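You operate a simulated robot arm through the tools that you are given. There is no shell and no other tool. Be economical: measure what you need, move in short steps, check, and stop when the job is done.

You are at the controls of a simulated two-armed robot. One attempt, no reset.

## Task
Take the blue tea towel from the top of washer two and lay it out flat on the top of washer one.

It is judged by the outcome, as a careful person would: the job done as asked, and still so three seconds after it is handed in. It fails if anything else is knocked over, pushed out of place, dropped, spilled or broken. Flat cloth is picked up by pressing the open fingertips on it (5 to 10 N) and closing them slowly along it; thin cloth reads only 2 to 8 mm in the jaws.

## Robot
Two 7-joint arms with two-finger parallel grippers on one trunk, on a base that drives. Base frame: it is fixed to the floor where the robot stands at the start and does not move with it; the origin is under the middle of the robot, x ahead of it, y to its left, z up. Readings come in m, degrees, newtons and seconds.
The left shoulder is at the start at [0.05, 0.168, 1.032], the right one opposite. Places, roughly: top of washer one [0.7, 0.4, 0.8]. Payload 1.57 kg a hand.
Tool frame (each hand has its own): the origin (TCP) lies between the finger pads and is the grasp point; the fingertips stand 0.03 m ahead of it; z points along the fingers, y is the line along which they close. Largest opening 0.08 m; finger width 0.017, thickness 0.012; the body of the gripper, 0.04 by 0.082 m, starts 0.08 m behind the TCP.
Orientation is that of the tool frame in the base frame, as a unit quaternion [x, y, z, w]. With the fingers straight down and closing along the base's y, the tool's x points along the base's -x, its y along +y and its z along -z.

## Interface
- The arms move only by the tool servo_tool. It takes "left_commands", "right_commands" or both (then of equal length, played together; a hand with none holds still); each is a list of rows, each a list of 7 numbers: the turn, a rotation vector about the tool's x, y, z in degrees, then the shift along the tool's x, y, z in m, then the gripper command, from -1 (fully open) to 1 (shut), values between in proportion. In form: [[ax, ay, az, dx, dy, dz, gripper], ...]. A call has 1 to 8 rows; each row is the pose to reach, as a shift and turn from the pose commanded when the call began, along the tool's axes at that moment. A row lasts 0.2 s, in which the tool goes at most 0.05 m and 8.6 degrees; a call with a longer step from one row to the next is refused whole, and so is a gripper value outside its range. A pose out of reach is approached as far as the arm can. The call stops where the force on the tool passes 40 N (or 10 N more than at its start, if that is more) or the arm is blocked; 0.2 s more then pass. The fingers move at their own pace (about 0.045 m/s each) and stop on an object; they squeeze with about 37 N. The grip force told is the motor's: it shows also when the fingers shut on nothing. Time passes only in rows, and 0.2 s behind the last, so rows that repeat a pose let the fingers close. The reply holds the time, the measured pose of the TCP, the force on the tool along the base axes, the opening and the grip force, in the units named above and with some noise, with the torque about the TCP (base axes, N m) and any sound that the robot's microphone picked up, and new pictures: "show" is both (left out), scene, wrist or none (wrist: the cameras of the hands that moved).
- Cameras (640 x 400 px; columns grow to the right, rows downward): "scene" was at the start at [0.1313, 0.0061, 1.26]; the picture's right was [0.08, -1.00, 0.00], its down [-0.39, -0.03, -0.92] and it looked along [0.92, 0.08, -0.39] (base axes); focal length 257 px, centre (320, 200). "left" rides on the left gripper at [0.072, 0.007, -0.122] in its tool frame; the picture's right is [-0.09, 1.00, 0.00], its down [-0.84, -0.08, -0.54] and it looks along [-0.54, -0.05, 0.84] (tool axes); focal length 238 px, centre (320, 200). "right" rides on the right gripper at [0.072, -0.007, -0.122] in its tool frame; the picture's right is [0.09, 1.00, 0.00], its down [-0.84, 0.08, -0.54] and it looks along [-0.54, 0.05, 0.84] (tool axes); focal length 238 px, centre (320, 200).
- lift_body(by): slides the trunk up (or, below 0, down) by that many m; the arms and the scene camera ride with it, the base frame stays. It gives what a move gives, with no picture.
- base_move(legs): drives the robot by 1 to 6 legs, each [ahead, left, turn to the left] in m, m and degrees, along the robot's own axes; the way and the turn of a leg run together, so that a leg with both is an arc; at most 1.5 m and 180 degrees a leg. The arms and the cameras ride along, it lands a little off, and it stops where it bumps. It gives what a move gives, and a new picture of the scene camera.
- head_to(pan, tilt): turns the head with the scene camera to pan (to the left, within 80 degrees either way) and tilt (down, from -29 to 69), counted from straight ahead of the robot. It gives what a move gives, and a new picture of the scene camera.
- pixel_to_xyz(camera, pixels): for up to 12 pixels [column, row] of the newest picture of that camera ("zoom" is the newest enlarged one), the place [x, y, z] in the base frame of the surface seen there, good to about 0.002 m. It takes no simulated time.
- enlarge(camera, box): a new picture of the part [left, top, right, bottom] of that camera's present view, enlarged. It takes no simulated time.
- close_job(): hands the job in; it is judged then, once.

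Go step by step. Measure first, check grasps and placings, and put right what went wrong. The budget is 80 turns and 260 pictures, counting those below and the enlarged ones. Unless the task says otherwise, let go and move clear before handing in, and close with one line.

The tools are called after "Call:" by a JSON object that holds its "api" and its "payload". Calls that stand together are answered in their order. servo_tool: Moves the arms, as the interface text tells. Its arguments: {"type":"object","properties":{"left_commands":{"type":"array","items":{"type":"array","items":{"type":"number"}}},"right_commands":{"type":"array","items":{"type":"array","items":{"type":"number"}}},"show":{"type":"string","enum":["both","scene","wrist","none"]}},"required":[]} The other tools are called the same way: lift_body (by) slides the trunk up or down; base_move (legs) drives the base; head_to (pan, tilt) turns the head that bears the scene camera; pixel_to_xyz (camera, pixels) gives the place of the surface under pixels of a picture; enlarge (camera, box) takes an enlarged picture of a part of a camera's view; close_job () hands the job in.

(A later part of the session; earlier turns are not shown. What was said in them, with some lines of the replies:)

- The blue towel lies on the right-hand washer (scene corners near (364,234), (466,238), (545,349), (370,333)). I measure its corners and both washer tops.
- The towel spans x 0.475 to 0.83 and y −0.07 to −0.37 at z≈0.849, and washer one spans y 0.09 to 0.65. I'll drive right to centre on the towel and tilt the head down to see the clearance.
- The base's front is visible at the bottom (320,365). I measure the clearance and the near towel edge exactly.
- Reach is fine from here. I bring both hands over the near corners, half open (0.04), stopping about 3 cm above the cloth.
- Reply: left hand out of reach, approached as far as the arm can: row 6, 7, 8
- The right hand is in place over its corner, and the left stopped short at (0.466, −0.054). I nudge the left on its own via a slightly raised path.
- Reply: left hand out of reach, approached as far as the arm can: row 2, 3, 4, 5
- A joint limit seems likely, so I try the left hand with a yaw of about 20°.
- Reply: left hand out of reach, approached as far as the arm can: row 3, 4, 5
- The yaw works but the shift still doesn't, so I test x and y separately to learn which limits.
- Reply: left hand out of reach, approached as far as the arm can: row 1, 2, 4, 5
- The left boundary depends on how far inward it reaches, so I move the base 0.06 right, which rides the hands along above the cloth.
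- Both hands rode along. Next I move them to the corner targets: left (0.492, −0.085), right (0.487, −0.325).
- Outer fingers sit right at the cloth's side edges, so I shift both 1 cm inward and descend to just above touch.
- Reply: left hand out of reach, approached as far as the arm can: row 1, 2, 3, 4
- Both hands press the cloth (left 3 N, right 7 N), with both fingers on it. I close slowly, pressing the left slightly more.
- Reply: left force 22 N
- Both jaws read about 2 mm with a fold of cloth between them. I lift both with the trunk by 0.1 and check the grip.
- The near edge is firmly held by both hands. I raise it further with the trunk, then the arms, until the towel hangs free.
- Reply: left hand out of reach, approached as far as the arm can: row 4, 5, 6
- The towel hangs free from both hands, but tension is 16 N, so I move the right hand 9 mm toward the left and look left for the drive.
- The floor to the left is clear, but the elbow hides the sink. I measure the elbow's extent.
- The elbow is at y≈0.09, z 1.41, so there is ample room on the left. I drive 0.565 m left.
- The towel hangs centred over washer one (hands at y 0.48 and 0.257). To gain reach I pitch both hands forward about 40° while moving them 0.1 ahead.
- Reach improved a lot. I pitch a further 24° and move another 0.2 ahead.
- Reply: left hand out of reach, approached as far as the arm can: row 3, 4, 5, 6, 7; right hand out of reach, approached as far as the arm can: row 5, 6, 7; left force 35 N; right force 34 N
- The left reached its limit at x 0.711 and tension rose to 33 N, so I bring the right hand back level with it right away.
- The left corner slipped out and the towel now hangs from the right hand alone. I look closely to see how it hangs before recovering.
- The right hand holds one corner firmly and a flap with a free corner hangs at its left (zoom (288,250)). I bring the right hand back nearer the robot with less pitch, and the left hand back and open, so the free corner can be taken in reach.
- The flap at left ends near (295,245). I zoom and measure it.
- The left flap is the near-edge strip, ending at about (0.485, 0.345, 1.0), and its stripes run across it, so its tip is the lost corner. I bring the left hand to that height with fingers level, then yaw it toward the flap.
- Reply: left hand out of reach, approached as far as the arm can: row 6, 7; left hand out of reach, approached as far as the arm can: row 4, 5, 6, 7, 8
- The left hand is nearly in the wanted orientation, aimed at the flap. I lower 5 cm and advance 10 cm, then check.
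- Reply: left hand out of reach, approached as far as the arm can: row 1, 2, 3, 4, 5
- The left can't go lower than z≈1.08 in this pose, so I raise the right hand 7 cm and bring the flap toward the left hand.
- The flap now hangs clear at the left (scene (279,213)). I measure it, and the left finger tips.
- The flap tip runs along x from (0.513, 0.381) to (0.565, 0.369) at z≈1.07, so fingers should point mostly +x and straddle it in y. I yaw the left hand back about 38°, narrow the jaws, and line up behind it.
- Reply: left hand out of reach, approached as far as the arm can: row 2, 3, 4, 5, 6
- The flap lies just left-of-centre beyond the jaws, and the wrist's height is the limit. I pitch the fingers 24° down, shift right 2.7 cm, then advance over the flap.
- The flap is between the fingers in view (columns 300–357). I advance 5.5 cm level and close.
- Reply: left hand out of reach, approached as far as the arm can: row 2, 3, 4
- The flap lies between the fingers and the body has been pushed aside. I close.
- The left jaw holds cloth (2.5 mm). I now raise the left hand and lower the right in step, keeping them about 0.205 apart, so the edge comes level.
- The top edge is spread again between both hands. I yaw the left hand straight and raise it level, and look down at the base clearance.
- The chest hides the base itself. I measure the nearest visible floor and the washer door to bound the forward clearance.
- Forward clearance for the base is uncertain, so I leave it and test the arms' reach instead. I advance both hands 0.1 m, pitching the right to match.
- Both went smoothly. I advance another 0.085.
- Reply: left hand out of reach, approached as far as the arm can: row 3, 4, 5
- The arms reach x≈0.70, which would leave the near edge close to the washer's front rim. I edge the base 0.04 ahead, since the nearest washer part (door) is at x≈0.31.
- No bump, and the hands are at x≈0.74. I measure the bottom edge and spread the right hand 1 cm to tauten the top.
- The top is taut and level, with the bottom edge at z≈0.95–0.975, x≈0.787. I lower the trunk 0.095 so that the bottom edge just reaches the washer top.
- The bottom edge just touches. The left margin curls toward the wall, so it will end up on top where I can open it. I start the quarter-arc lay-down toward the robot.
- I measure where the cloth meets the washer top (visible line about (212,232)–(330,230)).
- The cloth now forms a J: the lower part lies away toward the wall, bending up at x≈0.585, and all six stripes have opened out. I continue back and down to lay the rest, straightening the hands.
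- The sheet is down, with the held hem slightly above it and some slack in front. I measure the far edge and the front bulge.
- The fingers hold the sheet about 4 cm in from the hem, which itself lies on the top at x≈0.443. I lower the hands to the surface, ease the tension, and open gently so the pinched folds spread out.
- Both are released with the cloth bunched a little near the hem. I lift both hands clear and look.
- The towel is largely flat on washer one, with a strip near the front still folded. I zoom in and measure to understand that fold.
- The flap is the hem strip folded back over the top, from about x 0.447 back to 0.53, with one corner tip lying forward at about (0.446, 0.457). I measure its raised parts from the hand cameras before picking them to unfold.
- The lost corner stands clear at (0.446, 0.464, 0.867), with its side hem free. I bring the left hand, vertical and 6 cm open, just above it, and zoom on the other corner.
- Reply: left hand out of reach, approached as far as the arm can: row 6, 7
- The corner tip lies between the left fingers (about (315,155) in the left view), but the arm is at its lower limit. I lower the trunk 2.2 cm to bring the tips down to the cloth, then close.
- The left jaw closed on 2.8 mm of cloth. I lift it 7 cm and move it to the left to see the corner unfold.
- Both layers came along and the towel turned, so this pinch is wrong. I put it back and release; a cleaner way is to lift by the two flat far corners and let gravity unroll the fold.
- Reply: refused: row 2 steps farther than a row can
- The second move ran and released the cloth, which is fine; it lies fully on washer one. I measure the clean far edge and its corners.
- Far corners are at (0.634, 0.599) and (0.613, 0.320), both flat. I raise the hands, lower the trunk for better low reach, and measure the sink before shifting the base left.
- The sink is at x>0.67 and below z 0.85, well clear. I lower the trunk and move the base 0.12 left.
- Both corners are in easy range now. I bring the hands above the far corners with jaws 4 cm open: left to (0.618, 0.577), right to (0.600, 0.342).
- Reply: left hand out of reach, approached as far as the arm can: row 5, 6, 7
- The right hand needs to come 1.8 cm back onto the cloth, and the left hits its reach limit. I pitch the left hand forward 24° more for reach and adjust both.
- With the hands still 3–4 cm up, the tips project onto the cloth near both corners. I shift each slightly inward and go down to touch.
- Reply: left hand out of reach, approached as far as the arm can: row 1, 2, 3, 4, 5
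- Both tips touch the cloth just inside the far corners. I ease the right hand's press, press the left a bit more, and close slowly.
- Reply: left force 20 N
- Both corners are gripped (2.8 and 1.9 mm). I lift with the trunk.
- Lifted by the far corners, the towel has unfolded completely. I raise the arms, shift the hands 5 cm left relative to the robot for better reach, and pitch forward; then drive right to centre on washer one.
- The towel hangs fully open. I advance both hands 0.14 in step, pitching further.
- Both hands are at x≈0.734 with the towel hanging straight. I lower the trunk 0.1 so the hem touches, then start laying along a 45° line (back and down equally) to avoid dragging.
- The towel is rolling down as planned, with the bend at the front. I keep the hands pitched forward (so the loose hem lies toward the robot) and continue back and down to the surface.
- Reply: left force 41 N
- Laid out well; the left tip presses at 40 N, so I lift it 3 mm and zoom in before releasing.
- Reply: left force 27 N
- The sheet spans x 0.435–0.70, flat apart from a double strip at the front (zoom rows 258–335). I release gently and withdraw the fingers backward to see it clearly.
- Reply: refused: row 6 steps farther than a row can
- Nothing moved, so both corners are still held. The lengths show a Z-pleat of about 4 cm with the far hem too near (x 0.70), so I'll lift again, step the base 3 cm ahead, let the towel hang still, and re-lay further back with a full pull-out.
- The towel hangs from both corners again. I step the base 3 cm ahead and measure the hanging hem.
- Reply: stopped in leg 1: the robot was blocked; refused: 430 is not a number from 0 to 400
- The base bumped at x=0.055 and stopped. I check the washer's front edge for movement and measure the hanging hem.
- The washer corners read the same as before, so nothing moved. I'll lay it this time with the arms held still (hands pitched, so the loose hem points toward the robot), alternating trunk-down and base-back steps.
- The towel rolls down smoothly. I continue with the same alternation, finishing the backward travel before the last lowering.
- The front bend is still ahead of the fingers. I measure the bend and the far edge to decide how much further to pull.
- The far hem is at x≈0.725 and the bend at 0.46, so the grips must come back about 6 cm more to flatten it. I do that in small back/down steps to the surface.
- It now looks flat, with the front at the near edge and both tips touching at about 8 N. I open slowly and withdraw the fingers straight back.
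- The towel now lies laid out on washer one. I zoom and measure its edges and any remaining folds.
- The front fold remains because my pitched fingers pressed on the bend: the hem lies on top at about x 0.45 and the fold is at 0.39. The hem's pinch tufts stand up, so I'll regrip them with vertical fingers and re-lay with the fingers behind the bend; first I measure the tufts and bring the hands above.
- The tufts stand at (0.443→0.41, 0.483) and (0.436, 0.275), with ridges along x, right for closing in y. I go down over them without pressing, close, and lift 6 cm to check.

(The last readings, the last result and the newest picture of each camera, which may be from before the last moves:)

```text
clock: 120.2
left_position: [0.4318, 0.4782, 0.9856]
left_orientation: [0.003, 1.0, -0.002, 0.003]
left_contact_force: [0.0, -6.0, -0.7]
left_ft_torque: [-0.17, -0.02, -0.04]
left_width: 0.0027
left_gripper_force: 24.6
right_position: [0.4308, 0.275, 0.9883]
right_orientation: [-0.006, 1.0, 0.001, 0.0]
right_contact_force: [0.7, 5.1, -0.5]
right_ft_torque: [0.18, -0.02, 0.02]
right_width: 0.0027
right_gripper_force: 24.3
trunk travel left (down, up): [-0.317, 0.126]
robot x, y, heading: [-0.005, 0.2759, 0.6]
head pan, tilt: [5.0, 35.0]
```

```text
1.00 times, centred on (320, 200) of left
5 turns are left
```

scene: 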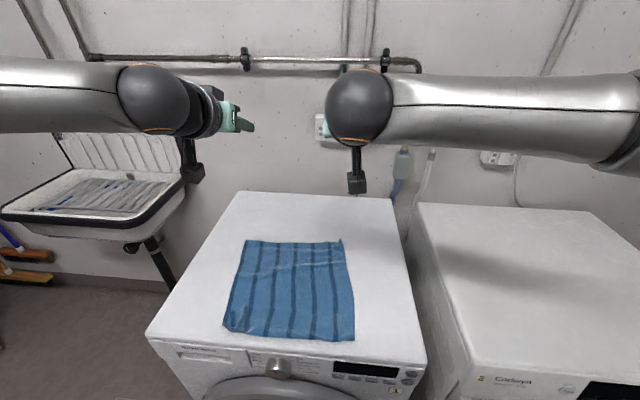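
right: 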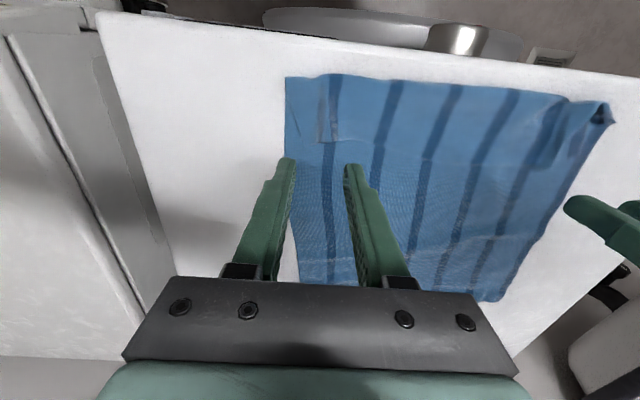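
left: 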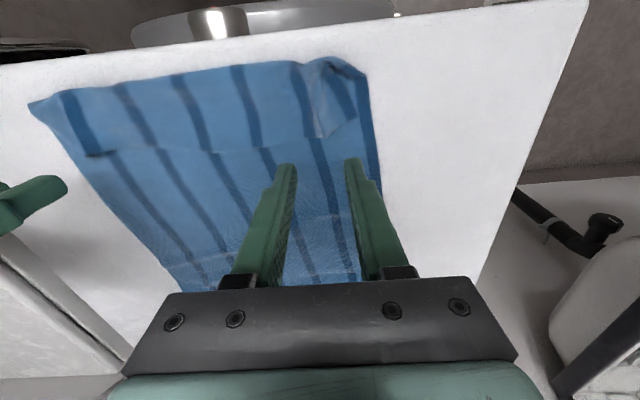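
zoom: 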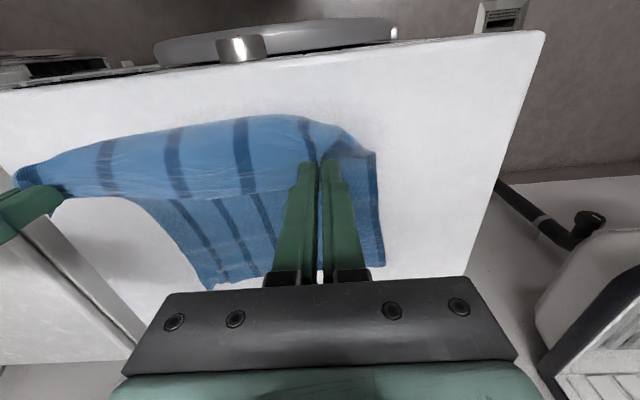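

Both corners of the hem are held (2.7 mm each) with vertical fingers. In one sequence I lift fully, go forward, let it settle, lay it by the back/down alternation to about 10 cm height, then turn the fingers vertical so they stay clear of the bend.

Call:
{"api": "lift_body", "payload": {"by": 0.12}}

Call:
{"api": "servo_tool", "payload": {"left_commands": [[0, -8, 0, -0.02, 0, -0.03, 1], [0, -16, 0, -0.045, 0, -0.06, 1], [0, -24, 0, -0.075, 0, -0.09, 1], [0, -32, 0, -0.11, 0, -0.11, 1], [0, -40, 0, -0.15, 0, -0.13, 1], [0, -48, 0, -0.19, 0, -0.13, 1], [0, -56, 0, -0.23, 0, -0.13, 1], [0, -64, 0, -0.265, 0, -0.13, 1]], "right_commands": [[0, -8, 0, -0.02, 0, -0.03, 1], [0, -16, 0, -0.045, 0, -0.06, 1], [0, -24, 0, -0.075, 0, -0.09, 1], [0, -32, 0, -0.11, 0, -0.11, 1], [0, -40, 0, -0.15, 0, -0.13, 1], [0, -48, 0, -0.19, 0, -0.13, 1], [0, -56, 0, -0.23, 0, -0.13, 1], [0, -64, 0, -0.265, 0, -0.13, 1]], "show": "none"}}

Call:
{"api": "base_move", "payload": {"legs": [[0.05, 0, 0]]}}

Call:
{"api": "servo_tool", "payload": {"left_commands": [[0, 0, 0, 0, 0, 0, 1], [0, 0, 0, 0, 0, 0, 1], [0, 0, 0, 0, 0, 0, 1], [0, 0, 0, 0, 0, 0, 1], [0, 0, 0, 0, 0, 0, 1], [0, 0, 0, 0, 0, 0, 1]], "show": "none"}}

Call:
{"api": "lift_body", "payload": {"by": -0.11}}

Call:
{"api": "base_move", "payload": {"legs": [[-0.035, 0, 0]]}}

Call:
{"api": "lift_body", "payload": {"by": -0.05}}

Call:
{"api": "base_move", "payload": {"legs": [[-0.055, 0, 0]]}}

Call:
{"api": "lift_body", "payload": {"by": -0.05}}

Call:
{"api": "base_move", "payload": {"legs": [[-0.055, 0, 0]]}}

Call:
{"api": "lift_body", "payload": {"by": -0.05}}

Call:
{"api": "base_move", "payload": {"legs": [[-0.06, 0, 0]]}}

```text
clock: 121.7
left_position: [0.4327, 0.4799, 1.1057]
left_orientation: [0.003, 1.0, -0.002, 0.004]
left_contact_force: [-0.6, -4.8, -0.4]
left_ft_torque: [-0.17, 0.02, 0.0]
left_width: 0.0029
left_gripper_force: 24.0
right_position: [0.4313, 0.2745, 1.1079]
right_orientation: [-0.006, 1.0, 0.001, 0.001]
right_contact_force: [0.4, 4.9, 0.2]
right_ft_torque: [0.17, 0.01, -0.03]
right_width: 0.0029
right_gripper_force: 24.0
trunk travel left (down, up): [-0.437, 0.006]
robot x, y, heading: [-0.0062, 0.2729, 0.9]
head pan, tilt: [5.0, 35.0]
```

```text
clock: 123.5
left_position: [0.6937, 0.4826, 1.2377]
left_orientation: [0.001, 0.846, -0.005, 0.533]
left_contact_force: [-0.2, -4.1, -0.6]
left_ft_torque: [-0.08, 0.02, -0.15]
left_width: 0.0028
left_gripper_force: 23.9
left hand out of reach, approached as far as the arm can: row 8
right_position: [0.6957, 0.2799, 1.2373]
right_orientation: [-0.006, 0.848, 0.004, 0.53]
right_contact_force: [0.1, 3.5, -1.0]
right_ft_torque: [0.1, -0.03, 0.13]
right_width: 0.0029
right_gripper_force: 24.3
trunk travel left (down, up): [-0.437, 0.006]
robot x, y, heading: [-0.0074, 0.2751, 0.8]
head pan, tilt: [5.0, 35.0]
```

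```text
clock: 124.4
left_position: [0.7448, 0.4833, 1.2379]
left_orientation: [0.003, 0.846, -0.005, 0.533]
left_contact_force: [0.8, -3.9, -0.6]
left_ft_torque: [-0.07, 0.01, -0.1]
left_width: 0.0026
left_gripper_force: 24.4
right_position: [0.7465, 0.2794, 1.2367]
right_orientation: [-0.004, 0.848, 0.003, 0.53]
right_contact_force: [0.8, 3.7, -0.3]
right_ft_torque: [0.04, 0.0, 0.1]
right_width: 0.0025
right_gripper_force: 23.9
trunk travel left (down, up): [-0.437, 0.006]
robot x, y, heading: [0.0454, 0.2732, 0.5]
head pan, tilt: [5.0, 35.0]
```

scene: 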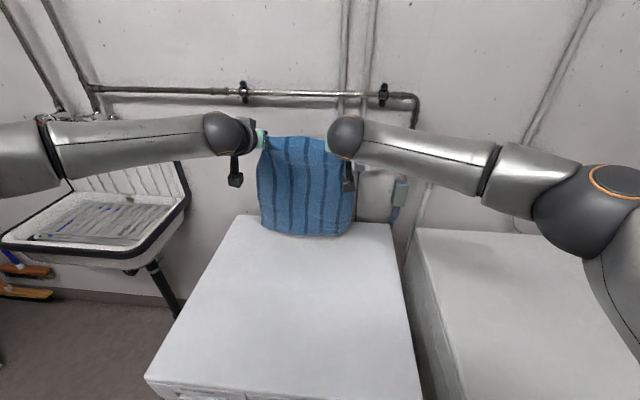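

```text
clock: 125.8
left_position: [0.7448, 0.4825, 1.2378]
left_orientation: [0.002, 0.846, -0.003, 0.533]
left_contact_force: [0.3, -3.9, 0.1]
left_ft_torque: [-0.07, -0.02, -0.14]
left_width: 0.0027
left_gripper_force: 23.7
right_position: [0.7457, 0.2804, 1.2373]
right_orientation: [-0.005, 0.848, 0.004, 0.53]
right_contact_force: [0.2, 3.2, -0.5]
right_ft_torque: [0.06, 0.01, 0.11]
right_width: 0.0028
right_gripper_force: 24.3
trunk travel left (down, up): [-0.437, 0.006]
robot x, y, heading: [0.0468, 0.2771, 0.6]
head pan, tilt: [5.0, 35.0]
```

```text
clock: 127.2
left_position: [0.7439, 0.4813, 1.1282]
left_orientation: [0.002, 0.846, -0.004, 0.533]
left_contact_force: [0.3, -3.2, 0.1]
left_ft_torque: [-0.06, 0.0, -0.1]
left_width: 0.0025
left_gripper_force: 23.9
right_position: [0.7456, 0.2795, 1.1272]
right_orientation: [-0.005, 0.847, 0.004, 0.531]
right_contact_force: [-0.5, 3.8, 0.3]
right_ft_torque: [0.07, -0.01, 0.12]
right_width: 0.0027
right_gripper_force: 24.4
trunk travel left (down, up): [-0.327, 0.116]
robot x, y, heading: [0.0466, 0.2768, 0.5]
head pan, tilt: [5.0, 35.0]
```

```text
clock: 128.1
left_position: [0.7075, 0.4823, 1.1288]
left_orientation: [0.001, 0.845, -0.003, 0.535]
left_contact_force: [-0.7, -3.6, -0.6]
left_ft_torque: [-0.05, 0.04, -0.1]
left_width: 0.0026
left_gripper_force: 24.0
right_position: [0.7097, 0.281, 1.1282]
right_orientation: [-0.006, 0.848, 0.004, 0.53]
right_contact_force: [-0.4, 3.8, 0.7]
right_ft_torque: [0.04, 0.03, 0.12]
right_width: 0.0028
right_gripper_force: 24.0
trunk travel left (down, up): [-0.327, 0.116]
robot x, y, heading: [0.0095, 0.2758, 0.8]
head pan, tilt: [5.0, 35.0]
```

scene: 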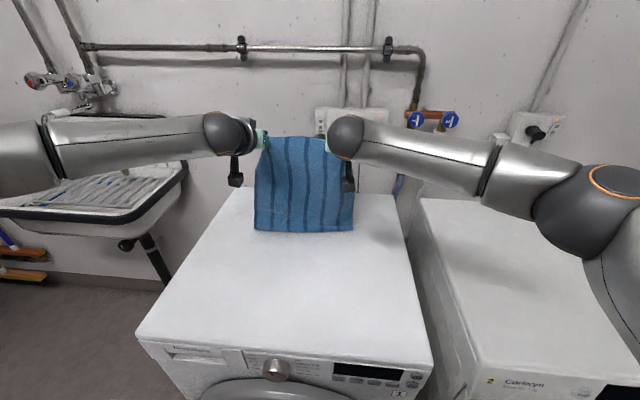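

```text
clock: 129.0
left_position: [0.7073, 0.4828, 1.0788]
left_orientation: [0.003, 0.846, -0.005, 0.533]
left_contact_force: [0.2, -3.0, -0.2]
left_ft_torque: [-0.02, -0.03, -0.11]
left_width: 0.0022
left_gripper_force: 24.4
right_position: [0.7089, 0.2807, 1.0782]
right_orientation: [-0.006, 0.848, 0.004, 0.53]
right_contact_force: [0.1, 3.6, -0.5]
right_ft_torque: [0.04, -0.01, 0.12]
right_width: 0.0026
right_gripper_force: 23.9
trunk travel left (down, up): [-0.277, 0.166]
robot x, y, heading: [0.0134, 0.2763, 0.6]
head pan, tilt: [5.0, 35.0]
```

```text
clock: 129.9
left_position: [0.6537, 0.4845, 1.0789]
left_orientation: [0.001, 0.846, -0.004, 0.534]
left_contact_force: [0.0, -3.7, -0.2]
left_ft_torque: [-0.04, -0.01, -0.08]
left_width: 0.0028
left_gripper_force: 23.9
right_position: [0.6554, 0.2807, 1.0772]
right_orientation: [-0.007, 0.847, 0.005, 0.531]
right_contact_force: [-1.0, 3.4, 0.4]
right_ft_torque: [0.04, 0.0, 0.09]
right_width: 0.0029
right_gripper_force: 24.2
trunk travel left (down, up): [-0.277, 0.166]
robot x, y, heading: [-0.0444, 0.2732, 0.8]
head pan, tilt: [5.0, 35.0]
```

scene: 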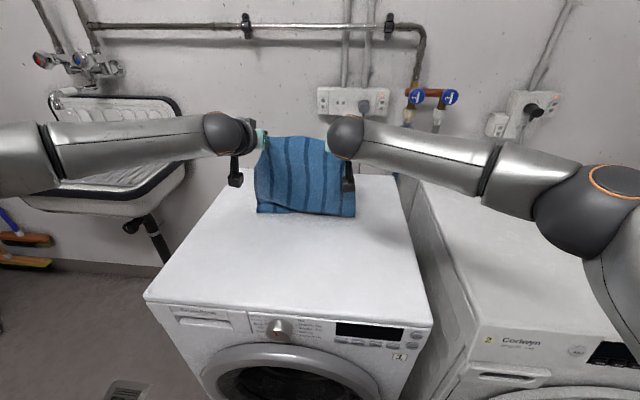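

```text
clock: 130.9
left_position: [0.6545, 0.4824, 1.0284]
left_orientation: [0.001, 0.846, -0.003, 0.533]
left_contact_force: [0.3, -3.2, -0.5]
left_ft_torque: [-0.04, 0.01, -0.11]
left_width: 0.0026
left_gripper_force: 24.0
right_position: [0.6564, 0.2812, 1.0285]
right_orientation: [-0.007, 0.848, 0.006, 0.529]
right_contact_force: [0.3, 2.9, -0.1]
right_ft_torque: [0.07, -0.02, 0.12]
right_width: 0.0028
right_gripper_force: 24.2
trunk travel left (down, up): [-0.227, 0.216]
robot x, y, heading: [-0.0421, 0.2778, 0.8]
head pan, tilt: [5.0, 35.0]
```

```text
clock: 131.8
left_position: [0.5986, 0.4827, 1.0291]
left_orientation: [0.001, 0.846, -0.003, 0.533]
left_contact_force: [-0.1, -3.4, 0.5]
left_ft_torque: [-0.04, 0.02, -0.13]
left_width: 0.0027
left_gripper_force: 24.1
right_position: [0.6007, 0.2811, 1.0281]
right_orientation: [-0.007, 0.847, 0.005, 0.531]
right_contact_force: [-0.3, 3.9, 0.5]
right_ft_torque: [0.04, -0.01, 0.13]
right_width: 0.0024
right_gripper_force: 23.9
trunk travel left (down, up): [-0.227, 0.216]
robot x, y, heading: [-0.1017, 0.2722, 0.8]
head pan, tilt: [5.0, 35.0]
```

scene: 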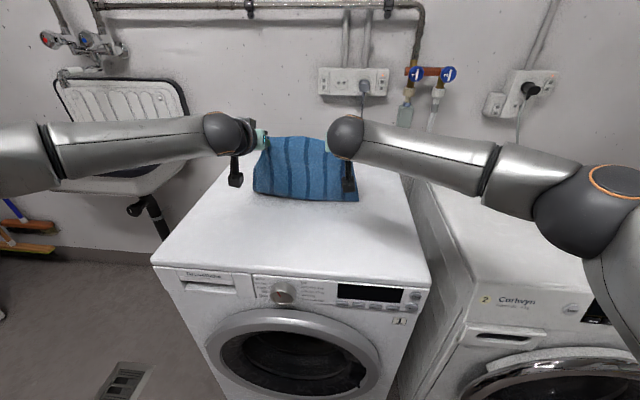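

```text
clock: 132.7
left_position: [0.5975, 0.4813, 0.9784]
left_orientation: [0.001, 0.846, -0.003, 0.533]
left_contact_force: [0.4, -4.2, 0.1]
left_ft_torque: [-0.05, 0.03, -0.07]
left_width: 0.0024
left_gripper_force: 23.5
right_position: [0.6011, 0.2806, 0.9781]
right_orientation: [-0.006, 0.848, 0.004, 0.529]
right_contact_force: [0.3, 3.9, -0.2]
right_ft_torque: [0.09, -0.03, 0.12]
right_width: 0.0027
right_gripper_force: 23.6
trunk travel left (down, up): [-0.177, 0.266]
robot x, y, heading: [-0.0969, 0.275, 0.8]
head pan, tilt: [5.0, 35.0]
```

```text
clock: 133.7
left_position: [0.5384, 0.4817, 0.9791]
left_orientation: [0.001, 0.846, -0.004, 0.533]
left_contact_force: [-1.1, -3.3, -0.5]
left_ft_torque: [-0.05, 0.01, -0.1]
left_width: 0.0022
left_gripper_force: 23.8
right_position: [0.5411, 0.2801, 0.9776]
right_orientation: [-0.006, 0.848, 0.004, 0.53]
right_contact_force: [-0.4, 4.8, -0.1]
right_ft_torque: [0.07, -0.02, 0.09]
right_width: 0.0026
right_gripper_force: 23.9
trunk travel left (down, up): [-0.177, 0.266]
robot x, y, heading: [-0.1566, 0.2722, 0.8]
head pan, tilt: [5.0, 35.0]
```

scene: 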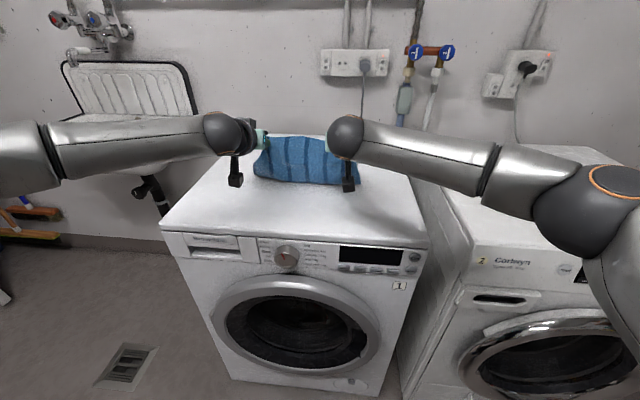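

Call:
{"api": "servo_tool", "payload": {"left_commands": [[0, 8, 0, -0.003, 0, 0.002, 1], [0, 16, 0, -0.007, 0, 0.004, 1], [0, 24, 0, -0.01, 0, 0.006, 1], [0, 32, 0, -0.014, 0, 0.009, 1], [0, 40, 0, -0.017, 0, 0.011, 1], [0, 48, 0, -0.02, 0, 0.013, 1], [0, 56, 0, -0.024, 0, 0.015, 1], [0, 64, 0, -0.027, 0, 0.017, 1]], "right_commands": [[0, 8, 0, -0.003, 0, 0.002, 1], [0, 16, 0, -0.007, 0, 0.004, 1], [0, 24, 0, -0.01, 0, 0.006, 1], [0, 32, 0, -0.014, 0, 0.009, 1], [0, 40, 0, -0.017, 0, 0.011, 1], [0, 48, 0, -0.02, 0, 0.013, 1], [0, 56, 0, -0.024, 0, 0.015, 1], [0, 64, 0, -0.027, 0, 0.017, 1]]}}

Call:
{"api": "enlarge", "payload": {"camera": "scene", "box": [190, 80, 410, 260]}}

Call:
{"api": "pixel_to_xyz", "payload": {"camera": "zoom", "pixels": [[300, 100], [300, 130], [300, 160], [300, 180], [300, 200], [300, 220], [300, 240], [300, 260], [300, 280], [300, 300], [300, 330], [300, 360]]}}

```text
clock: 134.9
left_position: [0.4717, 0.5051, 0.9748]
left_orientation: [0.017, 0.968, -0.019, 0.248]
left_contact_force: [1.4, -15.9, 0.4]
left_ft_torque: [-0.38, -0.04, -0.22]
left_width: 0.0024
left_gripper_force: 23.7
left hand out of reach, approached as far as the arm can: row 1, 2, 3, 4, 5
right_position: [0.5003, 0.2838, 0.969]
right_orientation: [-0.029, 0.969, 0.02, 0.246]
right_contact_force: [-2.0, 15.0, -0.7]
right_ft_torque: [0.47, 0.06, 0.18]
right_width: 0.0025
right_gripper_force: 23.8
right hand out of reach, approached as far as the arm can: row 3, 4, 5
trunk travel left (down, up): [-0.177, 0.266]
robot x, y, heading: [-0.1558, 0.2716, 0.7]
head pan, tilt: [5.0, 35.0]
stopped in row 5 (right hand): the force on the tool passed its limit (the readings are from after the stop); the commanded pose is now the measured one
```

scene: 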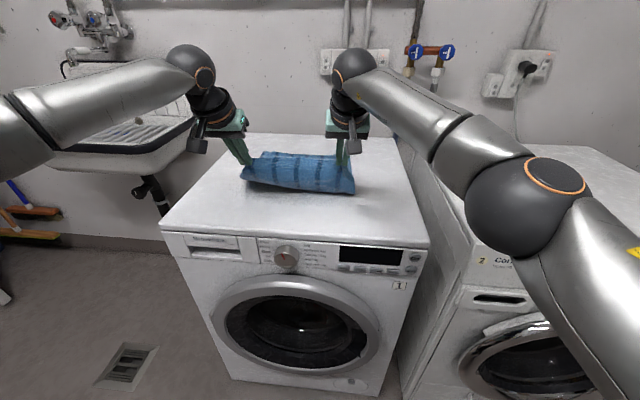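
right: 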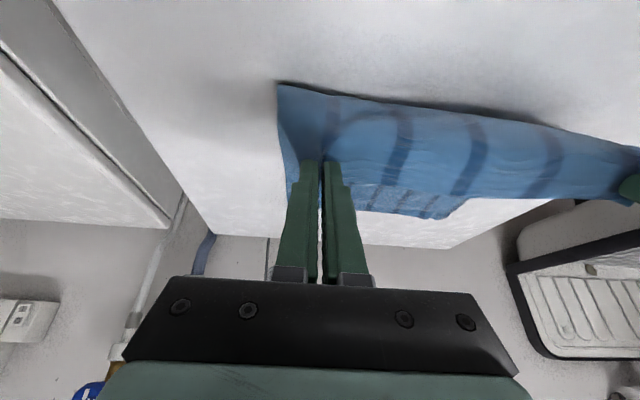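
left: 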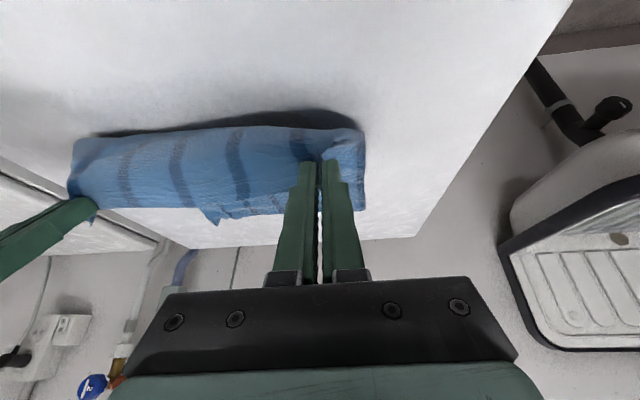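

```text
2.22 times, centred on (300, 170) of scene
```

zoom: 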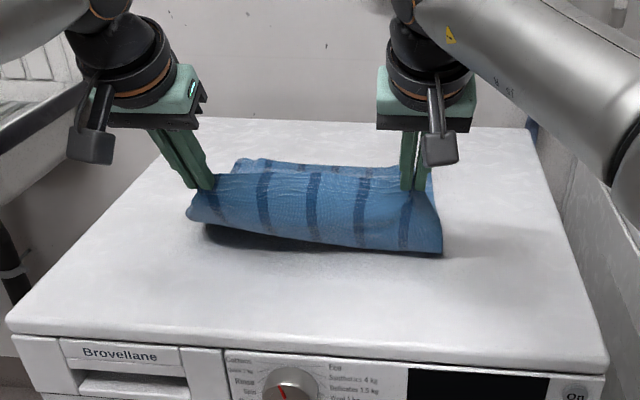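

```text
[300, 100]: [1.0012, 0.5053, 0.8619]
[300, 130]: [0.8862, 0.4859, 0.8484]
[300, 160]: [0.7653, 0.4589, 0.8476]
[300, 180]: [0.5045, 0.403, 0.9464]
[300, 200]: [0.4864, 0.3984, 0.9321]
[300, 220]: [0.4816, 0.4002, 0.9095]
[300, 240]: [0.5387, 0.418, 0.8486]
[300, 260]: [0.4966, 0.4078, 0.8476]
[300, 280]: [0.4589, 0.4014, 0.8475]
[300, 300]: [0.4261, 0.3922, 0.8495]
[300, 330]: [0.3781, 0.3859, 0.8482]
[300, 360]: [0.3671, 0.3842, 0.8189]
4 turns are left
```

The towel is held, far hem near x 0.74 and the hands about 9 cm up; the right hand is 3 cm ahead of the left, causing 15 N tension. I align it, then finish with back/down steps (fingers steep enough to clear the bend).

Call:
{"api": "servo_tool", "payload": {"right_commands": [[0, 0, 0, 0.008, 0.003, -0.0044, 1], [0, 0, 0, 0.016, 0.006, -0.0088, 1], [0, 0, 0, 0.0236, 0.009, -0.0131, 1]], "show": "none"}}

Call:
{"api": "base_move", "payload": {"legs": [[-0.03, 0, 0]]}}

Call:
{"api": "lift_body", "payload": {"by": -0.03}}

Call:
{"api": "base_move", "payload": {"legs": [[-0.025, 0, 0]]}}

Call:
{"api": "lift_body", "payload": {"by": -0.032}}

Call:
{"api": "base_move", "payload": {"legs": [[-0.025, 0, 0]]}}

Call:
{"api": "lift_body", "payload": {"by": -0.025}}

Call:
{"api": "enlarge", "payload": {"camera": "scene", "box": [190, 80, 410, 260]}}

Call:
{"api": "pixel_to_xyz", "payload": {"camera": "zoom", "pixels": [[300, 120], [300, 130], [300, 140], [300, 150], [300, 160], [300, 170], [300, 190], [300, 210], [300, 220], [300, 230], [300, 240], [300, 250]]}}

Call:
{"api": "enlarge", "payload": {"camera": "right", "box": [0, 0, 640, 400]}}

```text
clock: 135.7
left_position: [0.4716, 0.5109, 0.9734]
left_orientation: [0.013, 0.969, -0.015, 0.247]
left_contact_force: [-0.9, -16.1, -0.4]
left_ft_torque: [-0.45, 0.01, -0.29]
left_width: 0.0022
left_gripper_force: 23.8
right_position: [0.4739, 0.2884, 0.9689]
right_orientation: [-0.025, 0.969, 0.017, 0.246]
right_contact_force: [-0.6, 15.5, 1.2]
right_ft_torque: [0.44, 0.01, 0.21]
right_width: 0.0027
right_gripper_force: 24.1
trunk travel left (down, up): [-0.177, 0.266]
robot x, y, heading: [-0.16, 0.2745, 0.6]
head pan, tilt: [5.0, 35.0]
```

```text
clock: 136.5
left_position: [0.4402, 0.5101, 0.9731]
left_orientation: [0.013, 0.969, -0.016, 0.247]
left_contact_force: [0.3, -16.7, -0.4]
left_ft_torque: [-0.42, -0.01, -0.25]
left_width: 0.0024
left_gripper_force: 23.5
right_position: [0.4442, 0.2884, 0.9694]
right_orientation: [-0.024, 0.969, 0.017, 0.247]
right_contact_force: [-0.3, 16.5, 0.4]
right_ft_torque: [0.46, -0.01, 0.17]
right_width: 0.0024
right_gripper_force: 23.6
trunk travel left (down, up): [-0.177, 0.266]
robot x, y, heading: [-0.1898, 0.2728, 0.7]
head pan, tilt: [5.0, 35.0]
```

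scene: 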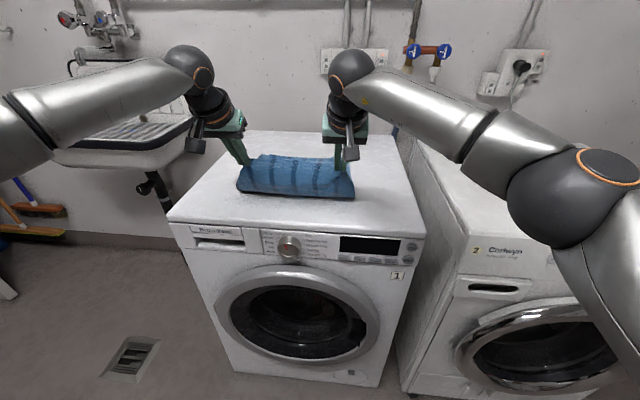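

```text
clock: 137.2
left_position: [0.4412, 0.5082, 0.9444]
left_orientation: [0.014, 0.969, -0.017, 0.246]
left_contact_force: [0.2, -9.6, 0.0]
left_ft_torque: [-0.29, -0.03, -0.17]
left_width: 0.0024
left_gripper_force: 24.0
right_position: [0.4436, 0.2887, 0.9389]
right_orientation: [-0.026, 0.969, 0.018, 0.246]
right_contact_force: [0.0, 10.3, 0.0]
right_ft_torque: [0.29, -0.02, 0.14]
right_width: 0.0026
right_gripper_force: 24.6
trunk travel left (down, up): [-0.147, 0.296]
robot x, y, heading: [-0.1886, 0.273, 1.1]
head pan, tilt: [5.0, 35.0]
```

```text
clock: 138.1
left_position: [0.4171, 0.508, 0.9425]
left_orientation: [0.013, 0.969, -0.017, 0.246]
left_contact_force: [-0.1, -12.3, 0.0]
left_ft_torque: [-0.37, 0.0, -0.2]
left_width: 0.0025
left_gripper_force: 24.1
right_position: [0.4187, 0.2872, 0.9401]
right_orientation: [-0.026, 0.969, 0.02, 0.245]
right_contact_force: [0.3, 13.7, 0.7]
right_ft_torque: [0.35, -0.02, 0.19]
right_width: 0.0027
right_gripper_force: 24.0
trunk travel left (down, up): [-0.147, 0.296]
robot x, y, heading: [-0.2145, 0.2724, 0.9]
head pan, tilt: [5.0, 35.0]
```

scene: 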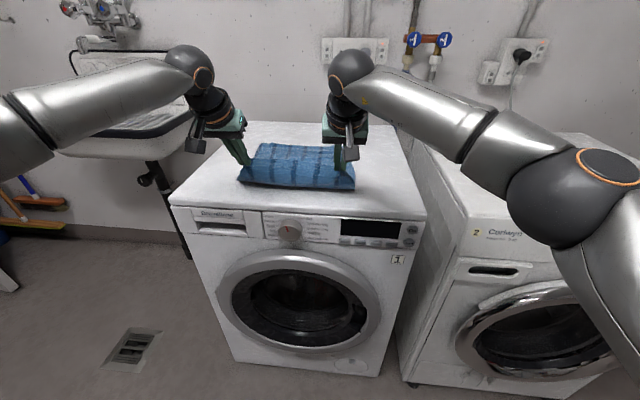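

```text
clock: 138.8
left_position: [0.4161, 0.5068, 0.9112]
left_orientation: [0.014, 0.969, -0.018, 0.245]
left_contact_force: [-0.7, -8.4, -0.1]
left_ft_torque: [-0.21, 0.01, -0.1]
left_width: 0.0023
left_gripper_force: 23.1
right_position: [0.4185, 0.2883, 0.9067]
right_orientation: [-0.027, 0.969, 0.02, 0.245]
right_contact_force: [-0.8, 7.4, 0.5]
right_ft_torque: [0.23, -0.02, 0.11]
right_width: 0.0025
right_gripper_force: 24.0
trunk travel left (down, up): [-0.115, 0.328]
robot x, y, heading: [-0.2114, 0.2712, 1.2]
head pan, tilt: [5.0, 35.0]
```

```text
clock: 139.6
left_position: [0.3914, 0.508, 0.9115]
left_orientation: [0.013, 0.969, -0.017, 0.246]
left_contact_force: [0.4, -9.7, -0.8]
left_ft_torque: [-0.28, -0.01, -0.17]
left_width: 0.0022
left_gripper_force: 23.7
right_position: [0.3935, 0.2873, 0.9076]
right_orientation: [-0.026, 0.969, 0.019, 0.246]
right_contact_force: [0.8, 9.1, -0.4]
right_ft_torque: [0.29, -0.02, 0.14]
right_width: 0.0022
right_gripper_force: 24.0
trunk travel left (down, up): [-0.115, 0.328]
robot x, y, heading: [-0.2392, 0.2715, 1.0]
head pan, tilt: [5.0, 35.0]
```

scene: 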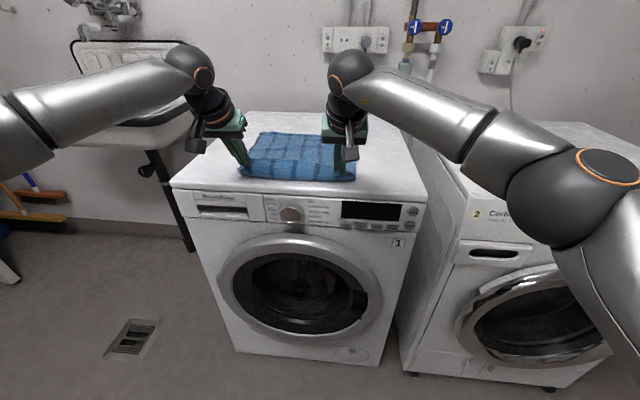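

```text
clock: 140.3
left_position: [0.3906, 0.5066, 0.8872]
left_orientation: [0.014, 0.969, -0.018, 0.247]
left_contact_force: [0.0, -6.3, -0.8]
left_ft_torque: [-0.22, 0.0, -0.07]
left_width: 0.0023
left_gripper_force: 24.1
right_position: [0.3933, 0.2886, 0.8856]
right_orientation: [-0.027, 0.969, 0.02, 0.246]
right_contact_force: [-0.2, 6.9, 4.1]
right_ft_torque: [0.2, 0.02, 0.04]
right_width: 0.0022
right_gripper_force: 24.1
trunk travel left (down, up): [-0.09, 0.353]
robot x, y, heading: [-0.2417, 0.2691, 1.4]
head pan, tilt: [5.0, 35.0]
```

```text
2.22 times, centred on (300, 170) of scene
```

zoom: 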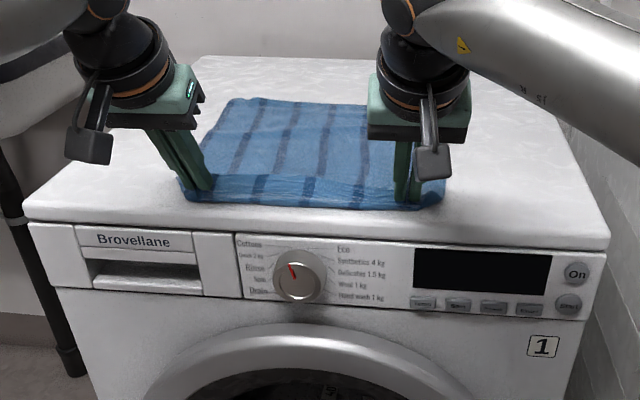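

```text
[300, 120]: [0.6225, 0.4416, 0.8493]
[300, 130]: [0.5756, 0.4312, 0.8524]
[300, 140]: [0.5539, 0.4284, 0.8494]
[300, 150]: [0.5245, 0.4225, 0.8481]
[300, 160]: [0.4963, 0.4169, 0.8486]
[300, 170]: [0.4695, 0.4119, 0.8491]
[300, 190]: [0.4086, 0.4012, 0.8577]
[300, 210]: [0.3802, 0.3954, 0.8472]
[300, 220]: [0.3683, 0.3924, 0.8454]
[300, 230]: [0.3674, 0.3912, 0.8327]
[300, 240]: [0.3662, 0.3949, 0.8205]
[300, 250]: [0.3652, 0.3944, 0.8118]
```

```text
1.00 times, centred on (320, 200) of right
3 turns are left
```

zoom: 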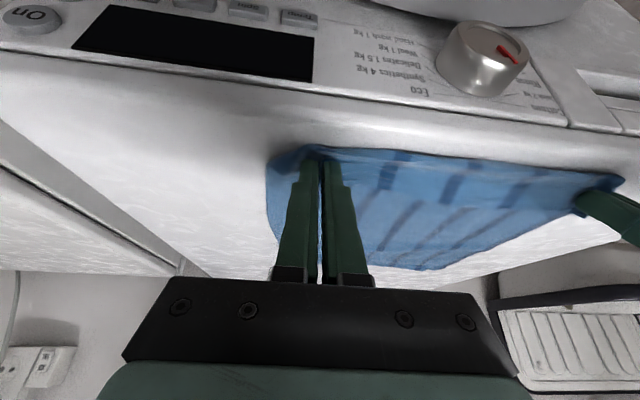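

The far hem is near x 0.70 and the front at 0.385, all on the top, with only the slight ridge between the grips. I set the tips on the surface, open, and withdraw.

Call:
{"api": "servo_tool", "payload": {"left_commands": [[0, 0, 0, 0.002, -0.004, 0.004, 1], [0, 0, 0, 0.003, -0.006, 0.0055, 1], [0, 0, 0, 0.003, -0.006, 0.0055, 0.8], [0, 0, 0, 0.003, -0.006, 0.0055, 0.6], [0, 0, 0, 0.003, -0.006, 0.0055, 0.5], [0, 0, 0, 0.003, -0.006, -0.02, 0.5], [0, 0, 0, 0.003, -0.006, -0.06, 0.5], [0, 0, 0, 0.003, -0.006, -0.1, 0.5]], "right_commands": [[0, 0, 0, 0.001, 0.004, 0.002, 1], [0, 0, 0, 0.002, 0.006, 0.003, 1], [0, 0, 0, 0.002, 0.006, 0.003, 0.8], [0, 0, 0, 0.002, 0.006, 0.003, 0.6], [0, 0, 0, 0.002, 0.006, 0.003, 0.5], [0, 0, 0, 0.002, 0.006, -0.02, 0.5], [0, 0, 0, 0.002, 0.006, -0.06, 0.5], [0, 0, 0, 0.002, 0.006, -0.1, 0.5]], "show": "none"}}

Call:
{"api": "lift_body", "payload": {"by": 0.2}}

Call:
{"api": "enlarge", "payload": {"camera": "scene", "box": [220, 130, 380, 260]}}

Call:
{"api": "pixel_to_xyz", "payload": {"camera": "zoom", "pixels": [[300, 120], [300, 140], [300, 160], [300, 180], [300, 200], [300, 220], [300, 240], [300, 260], [300, 280], [300, 300], [300, 320], [300, 340]]}}

Call:
{"api": "enlarge", "payload": {"camera": "left", "box": [0, 0, 640, 400]}}

Call:
{"api": "enlarge", "payload": {"camera": "right", "box": [0, 0, 640, 400]}}

```text
clock: 142.2
left_position: [0.3426, 0.5053, 0.968]
left_orientation: [0.013, 0.969, -0.017, 0.246]
left_contact_force: [0.5, 0.0, -0.1]
left_ft_torque: [-0.01, 0.0, 0.01]
left_width: 0.0202
left_gripper_force: 0.0
left hand out of reach, approached as far as the arm can: row 1, 2, 3, 4, 5
right_position: [0.3423, 0.2896, 0.971]
right_orientation: [-0.026, 0.969, 0.019, 0.246]
right_contact_force: [0.3, 0.8, 0.2]
right_ft_torque: [-0.01, 0.03, 0.01]
right_width: 0.0201
right_gripper_force: 0.0
trunk travel left (down, up): [-0.09, 0.353]
robot x, y, heading: [-0.237, 0.2701, 0.7]
head pan, tilt: [5.0, 35.0]
```

```text
clock: 144.3
left_position: [0.3443, 0.5054, 1.1693]
left_orientation: [0.013, 0.969, -0.016, 0.246]
left_contact_force: [0.0, -1.4, 0.1]
left_ft_torque: [0.02, -0.02, -0.01]
left_width: 0.0201
left_gripper_force: 0.0
right_position: [0.3437, 0.2902, 1.1707]
right_orientation: [-0.026, 0.969, 0.019, 0.246]
right_contact_force: [-0.5, 0.3, -0.1]
right_ft_torque: [0.0, 0.0, 0.0]
right_width: 0.0201
right_gripper_force: 0.0
trunk travel left (down, up): [-0.29, 0.153]
robot x, y, heading: [-0.2387, 0.2693, 0.6]
head pan, tilt: [5.0, 35.0]
```

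```text
3.08 times, centred on (300, 195) of scene
```

zoom: 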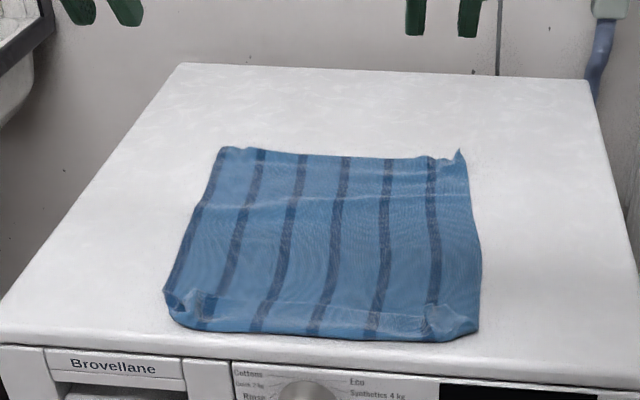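

```text
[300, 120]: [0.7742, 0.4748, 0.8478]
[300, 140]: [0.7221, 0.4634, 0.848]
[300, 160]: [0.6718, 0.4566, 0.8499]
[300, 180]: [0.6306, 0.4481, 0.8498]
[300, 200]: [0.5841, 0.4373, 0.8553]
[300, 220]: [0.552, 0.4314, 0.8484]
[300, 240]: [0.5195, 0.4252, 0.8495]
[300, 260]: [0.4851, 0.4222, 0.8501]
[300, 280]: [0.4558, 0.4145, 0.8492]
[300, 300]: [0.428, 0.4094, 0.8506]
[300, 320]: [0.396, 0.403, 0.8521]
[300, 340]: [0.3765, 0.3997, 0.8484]
```

```text
1.00 times, centred on (320, 200) of left
```

zoom: 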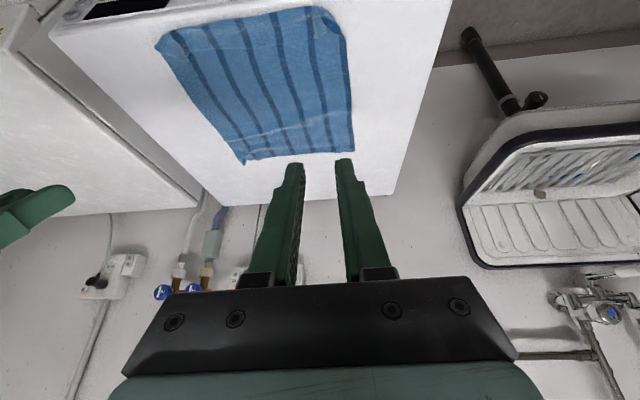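

```text
1.00 times, centred on (320, 200) of right
2 turns are left
```

zoom: 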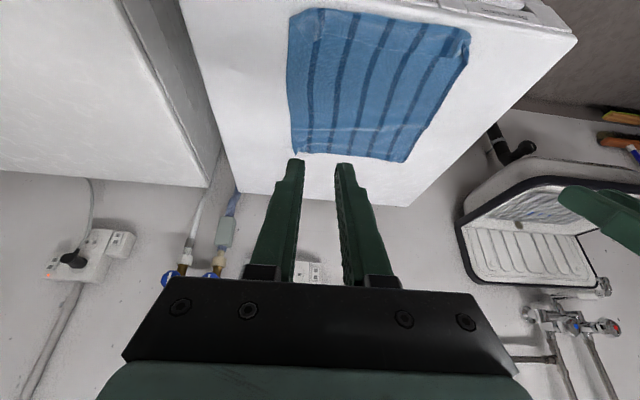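

The towel lies spread on washer one, x 0.385–0.68, with z within about 1 cm of the top across the column I measured; the hands are clear, and further handling risks disturbing it, so I hand in.

Call:
{"api": "close_job", "payload": {}}

```text
The job is handed in.
```

The blue tea towel is spread on top of washer one, wholly on the top surface. It is not perfectly flat: a strip of roughly 3 cm along the front hem still looks folded over, with small pinch creases. The base bumped something and stopped once on a forward step, and corner readings of washer one taken right after matched the earlier ones, so I don't believe it was moved.
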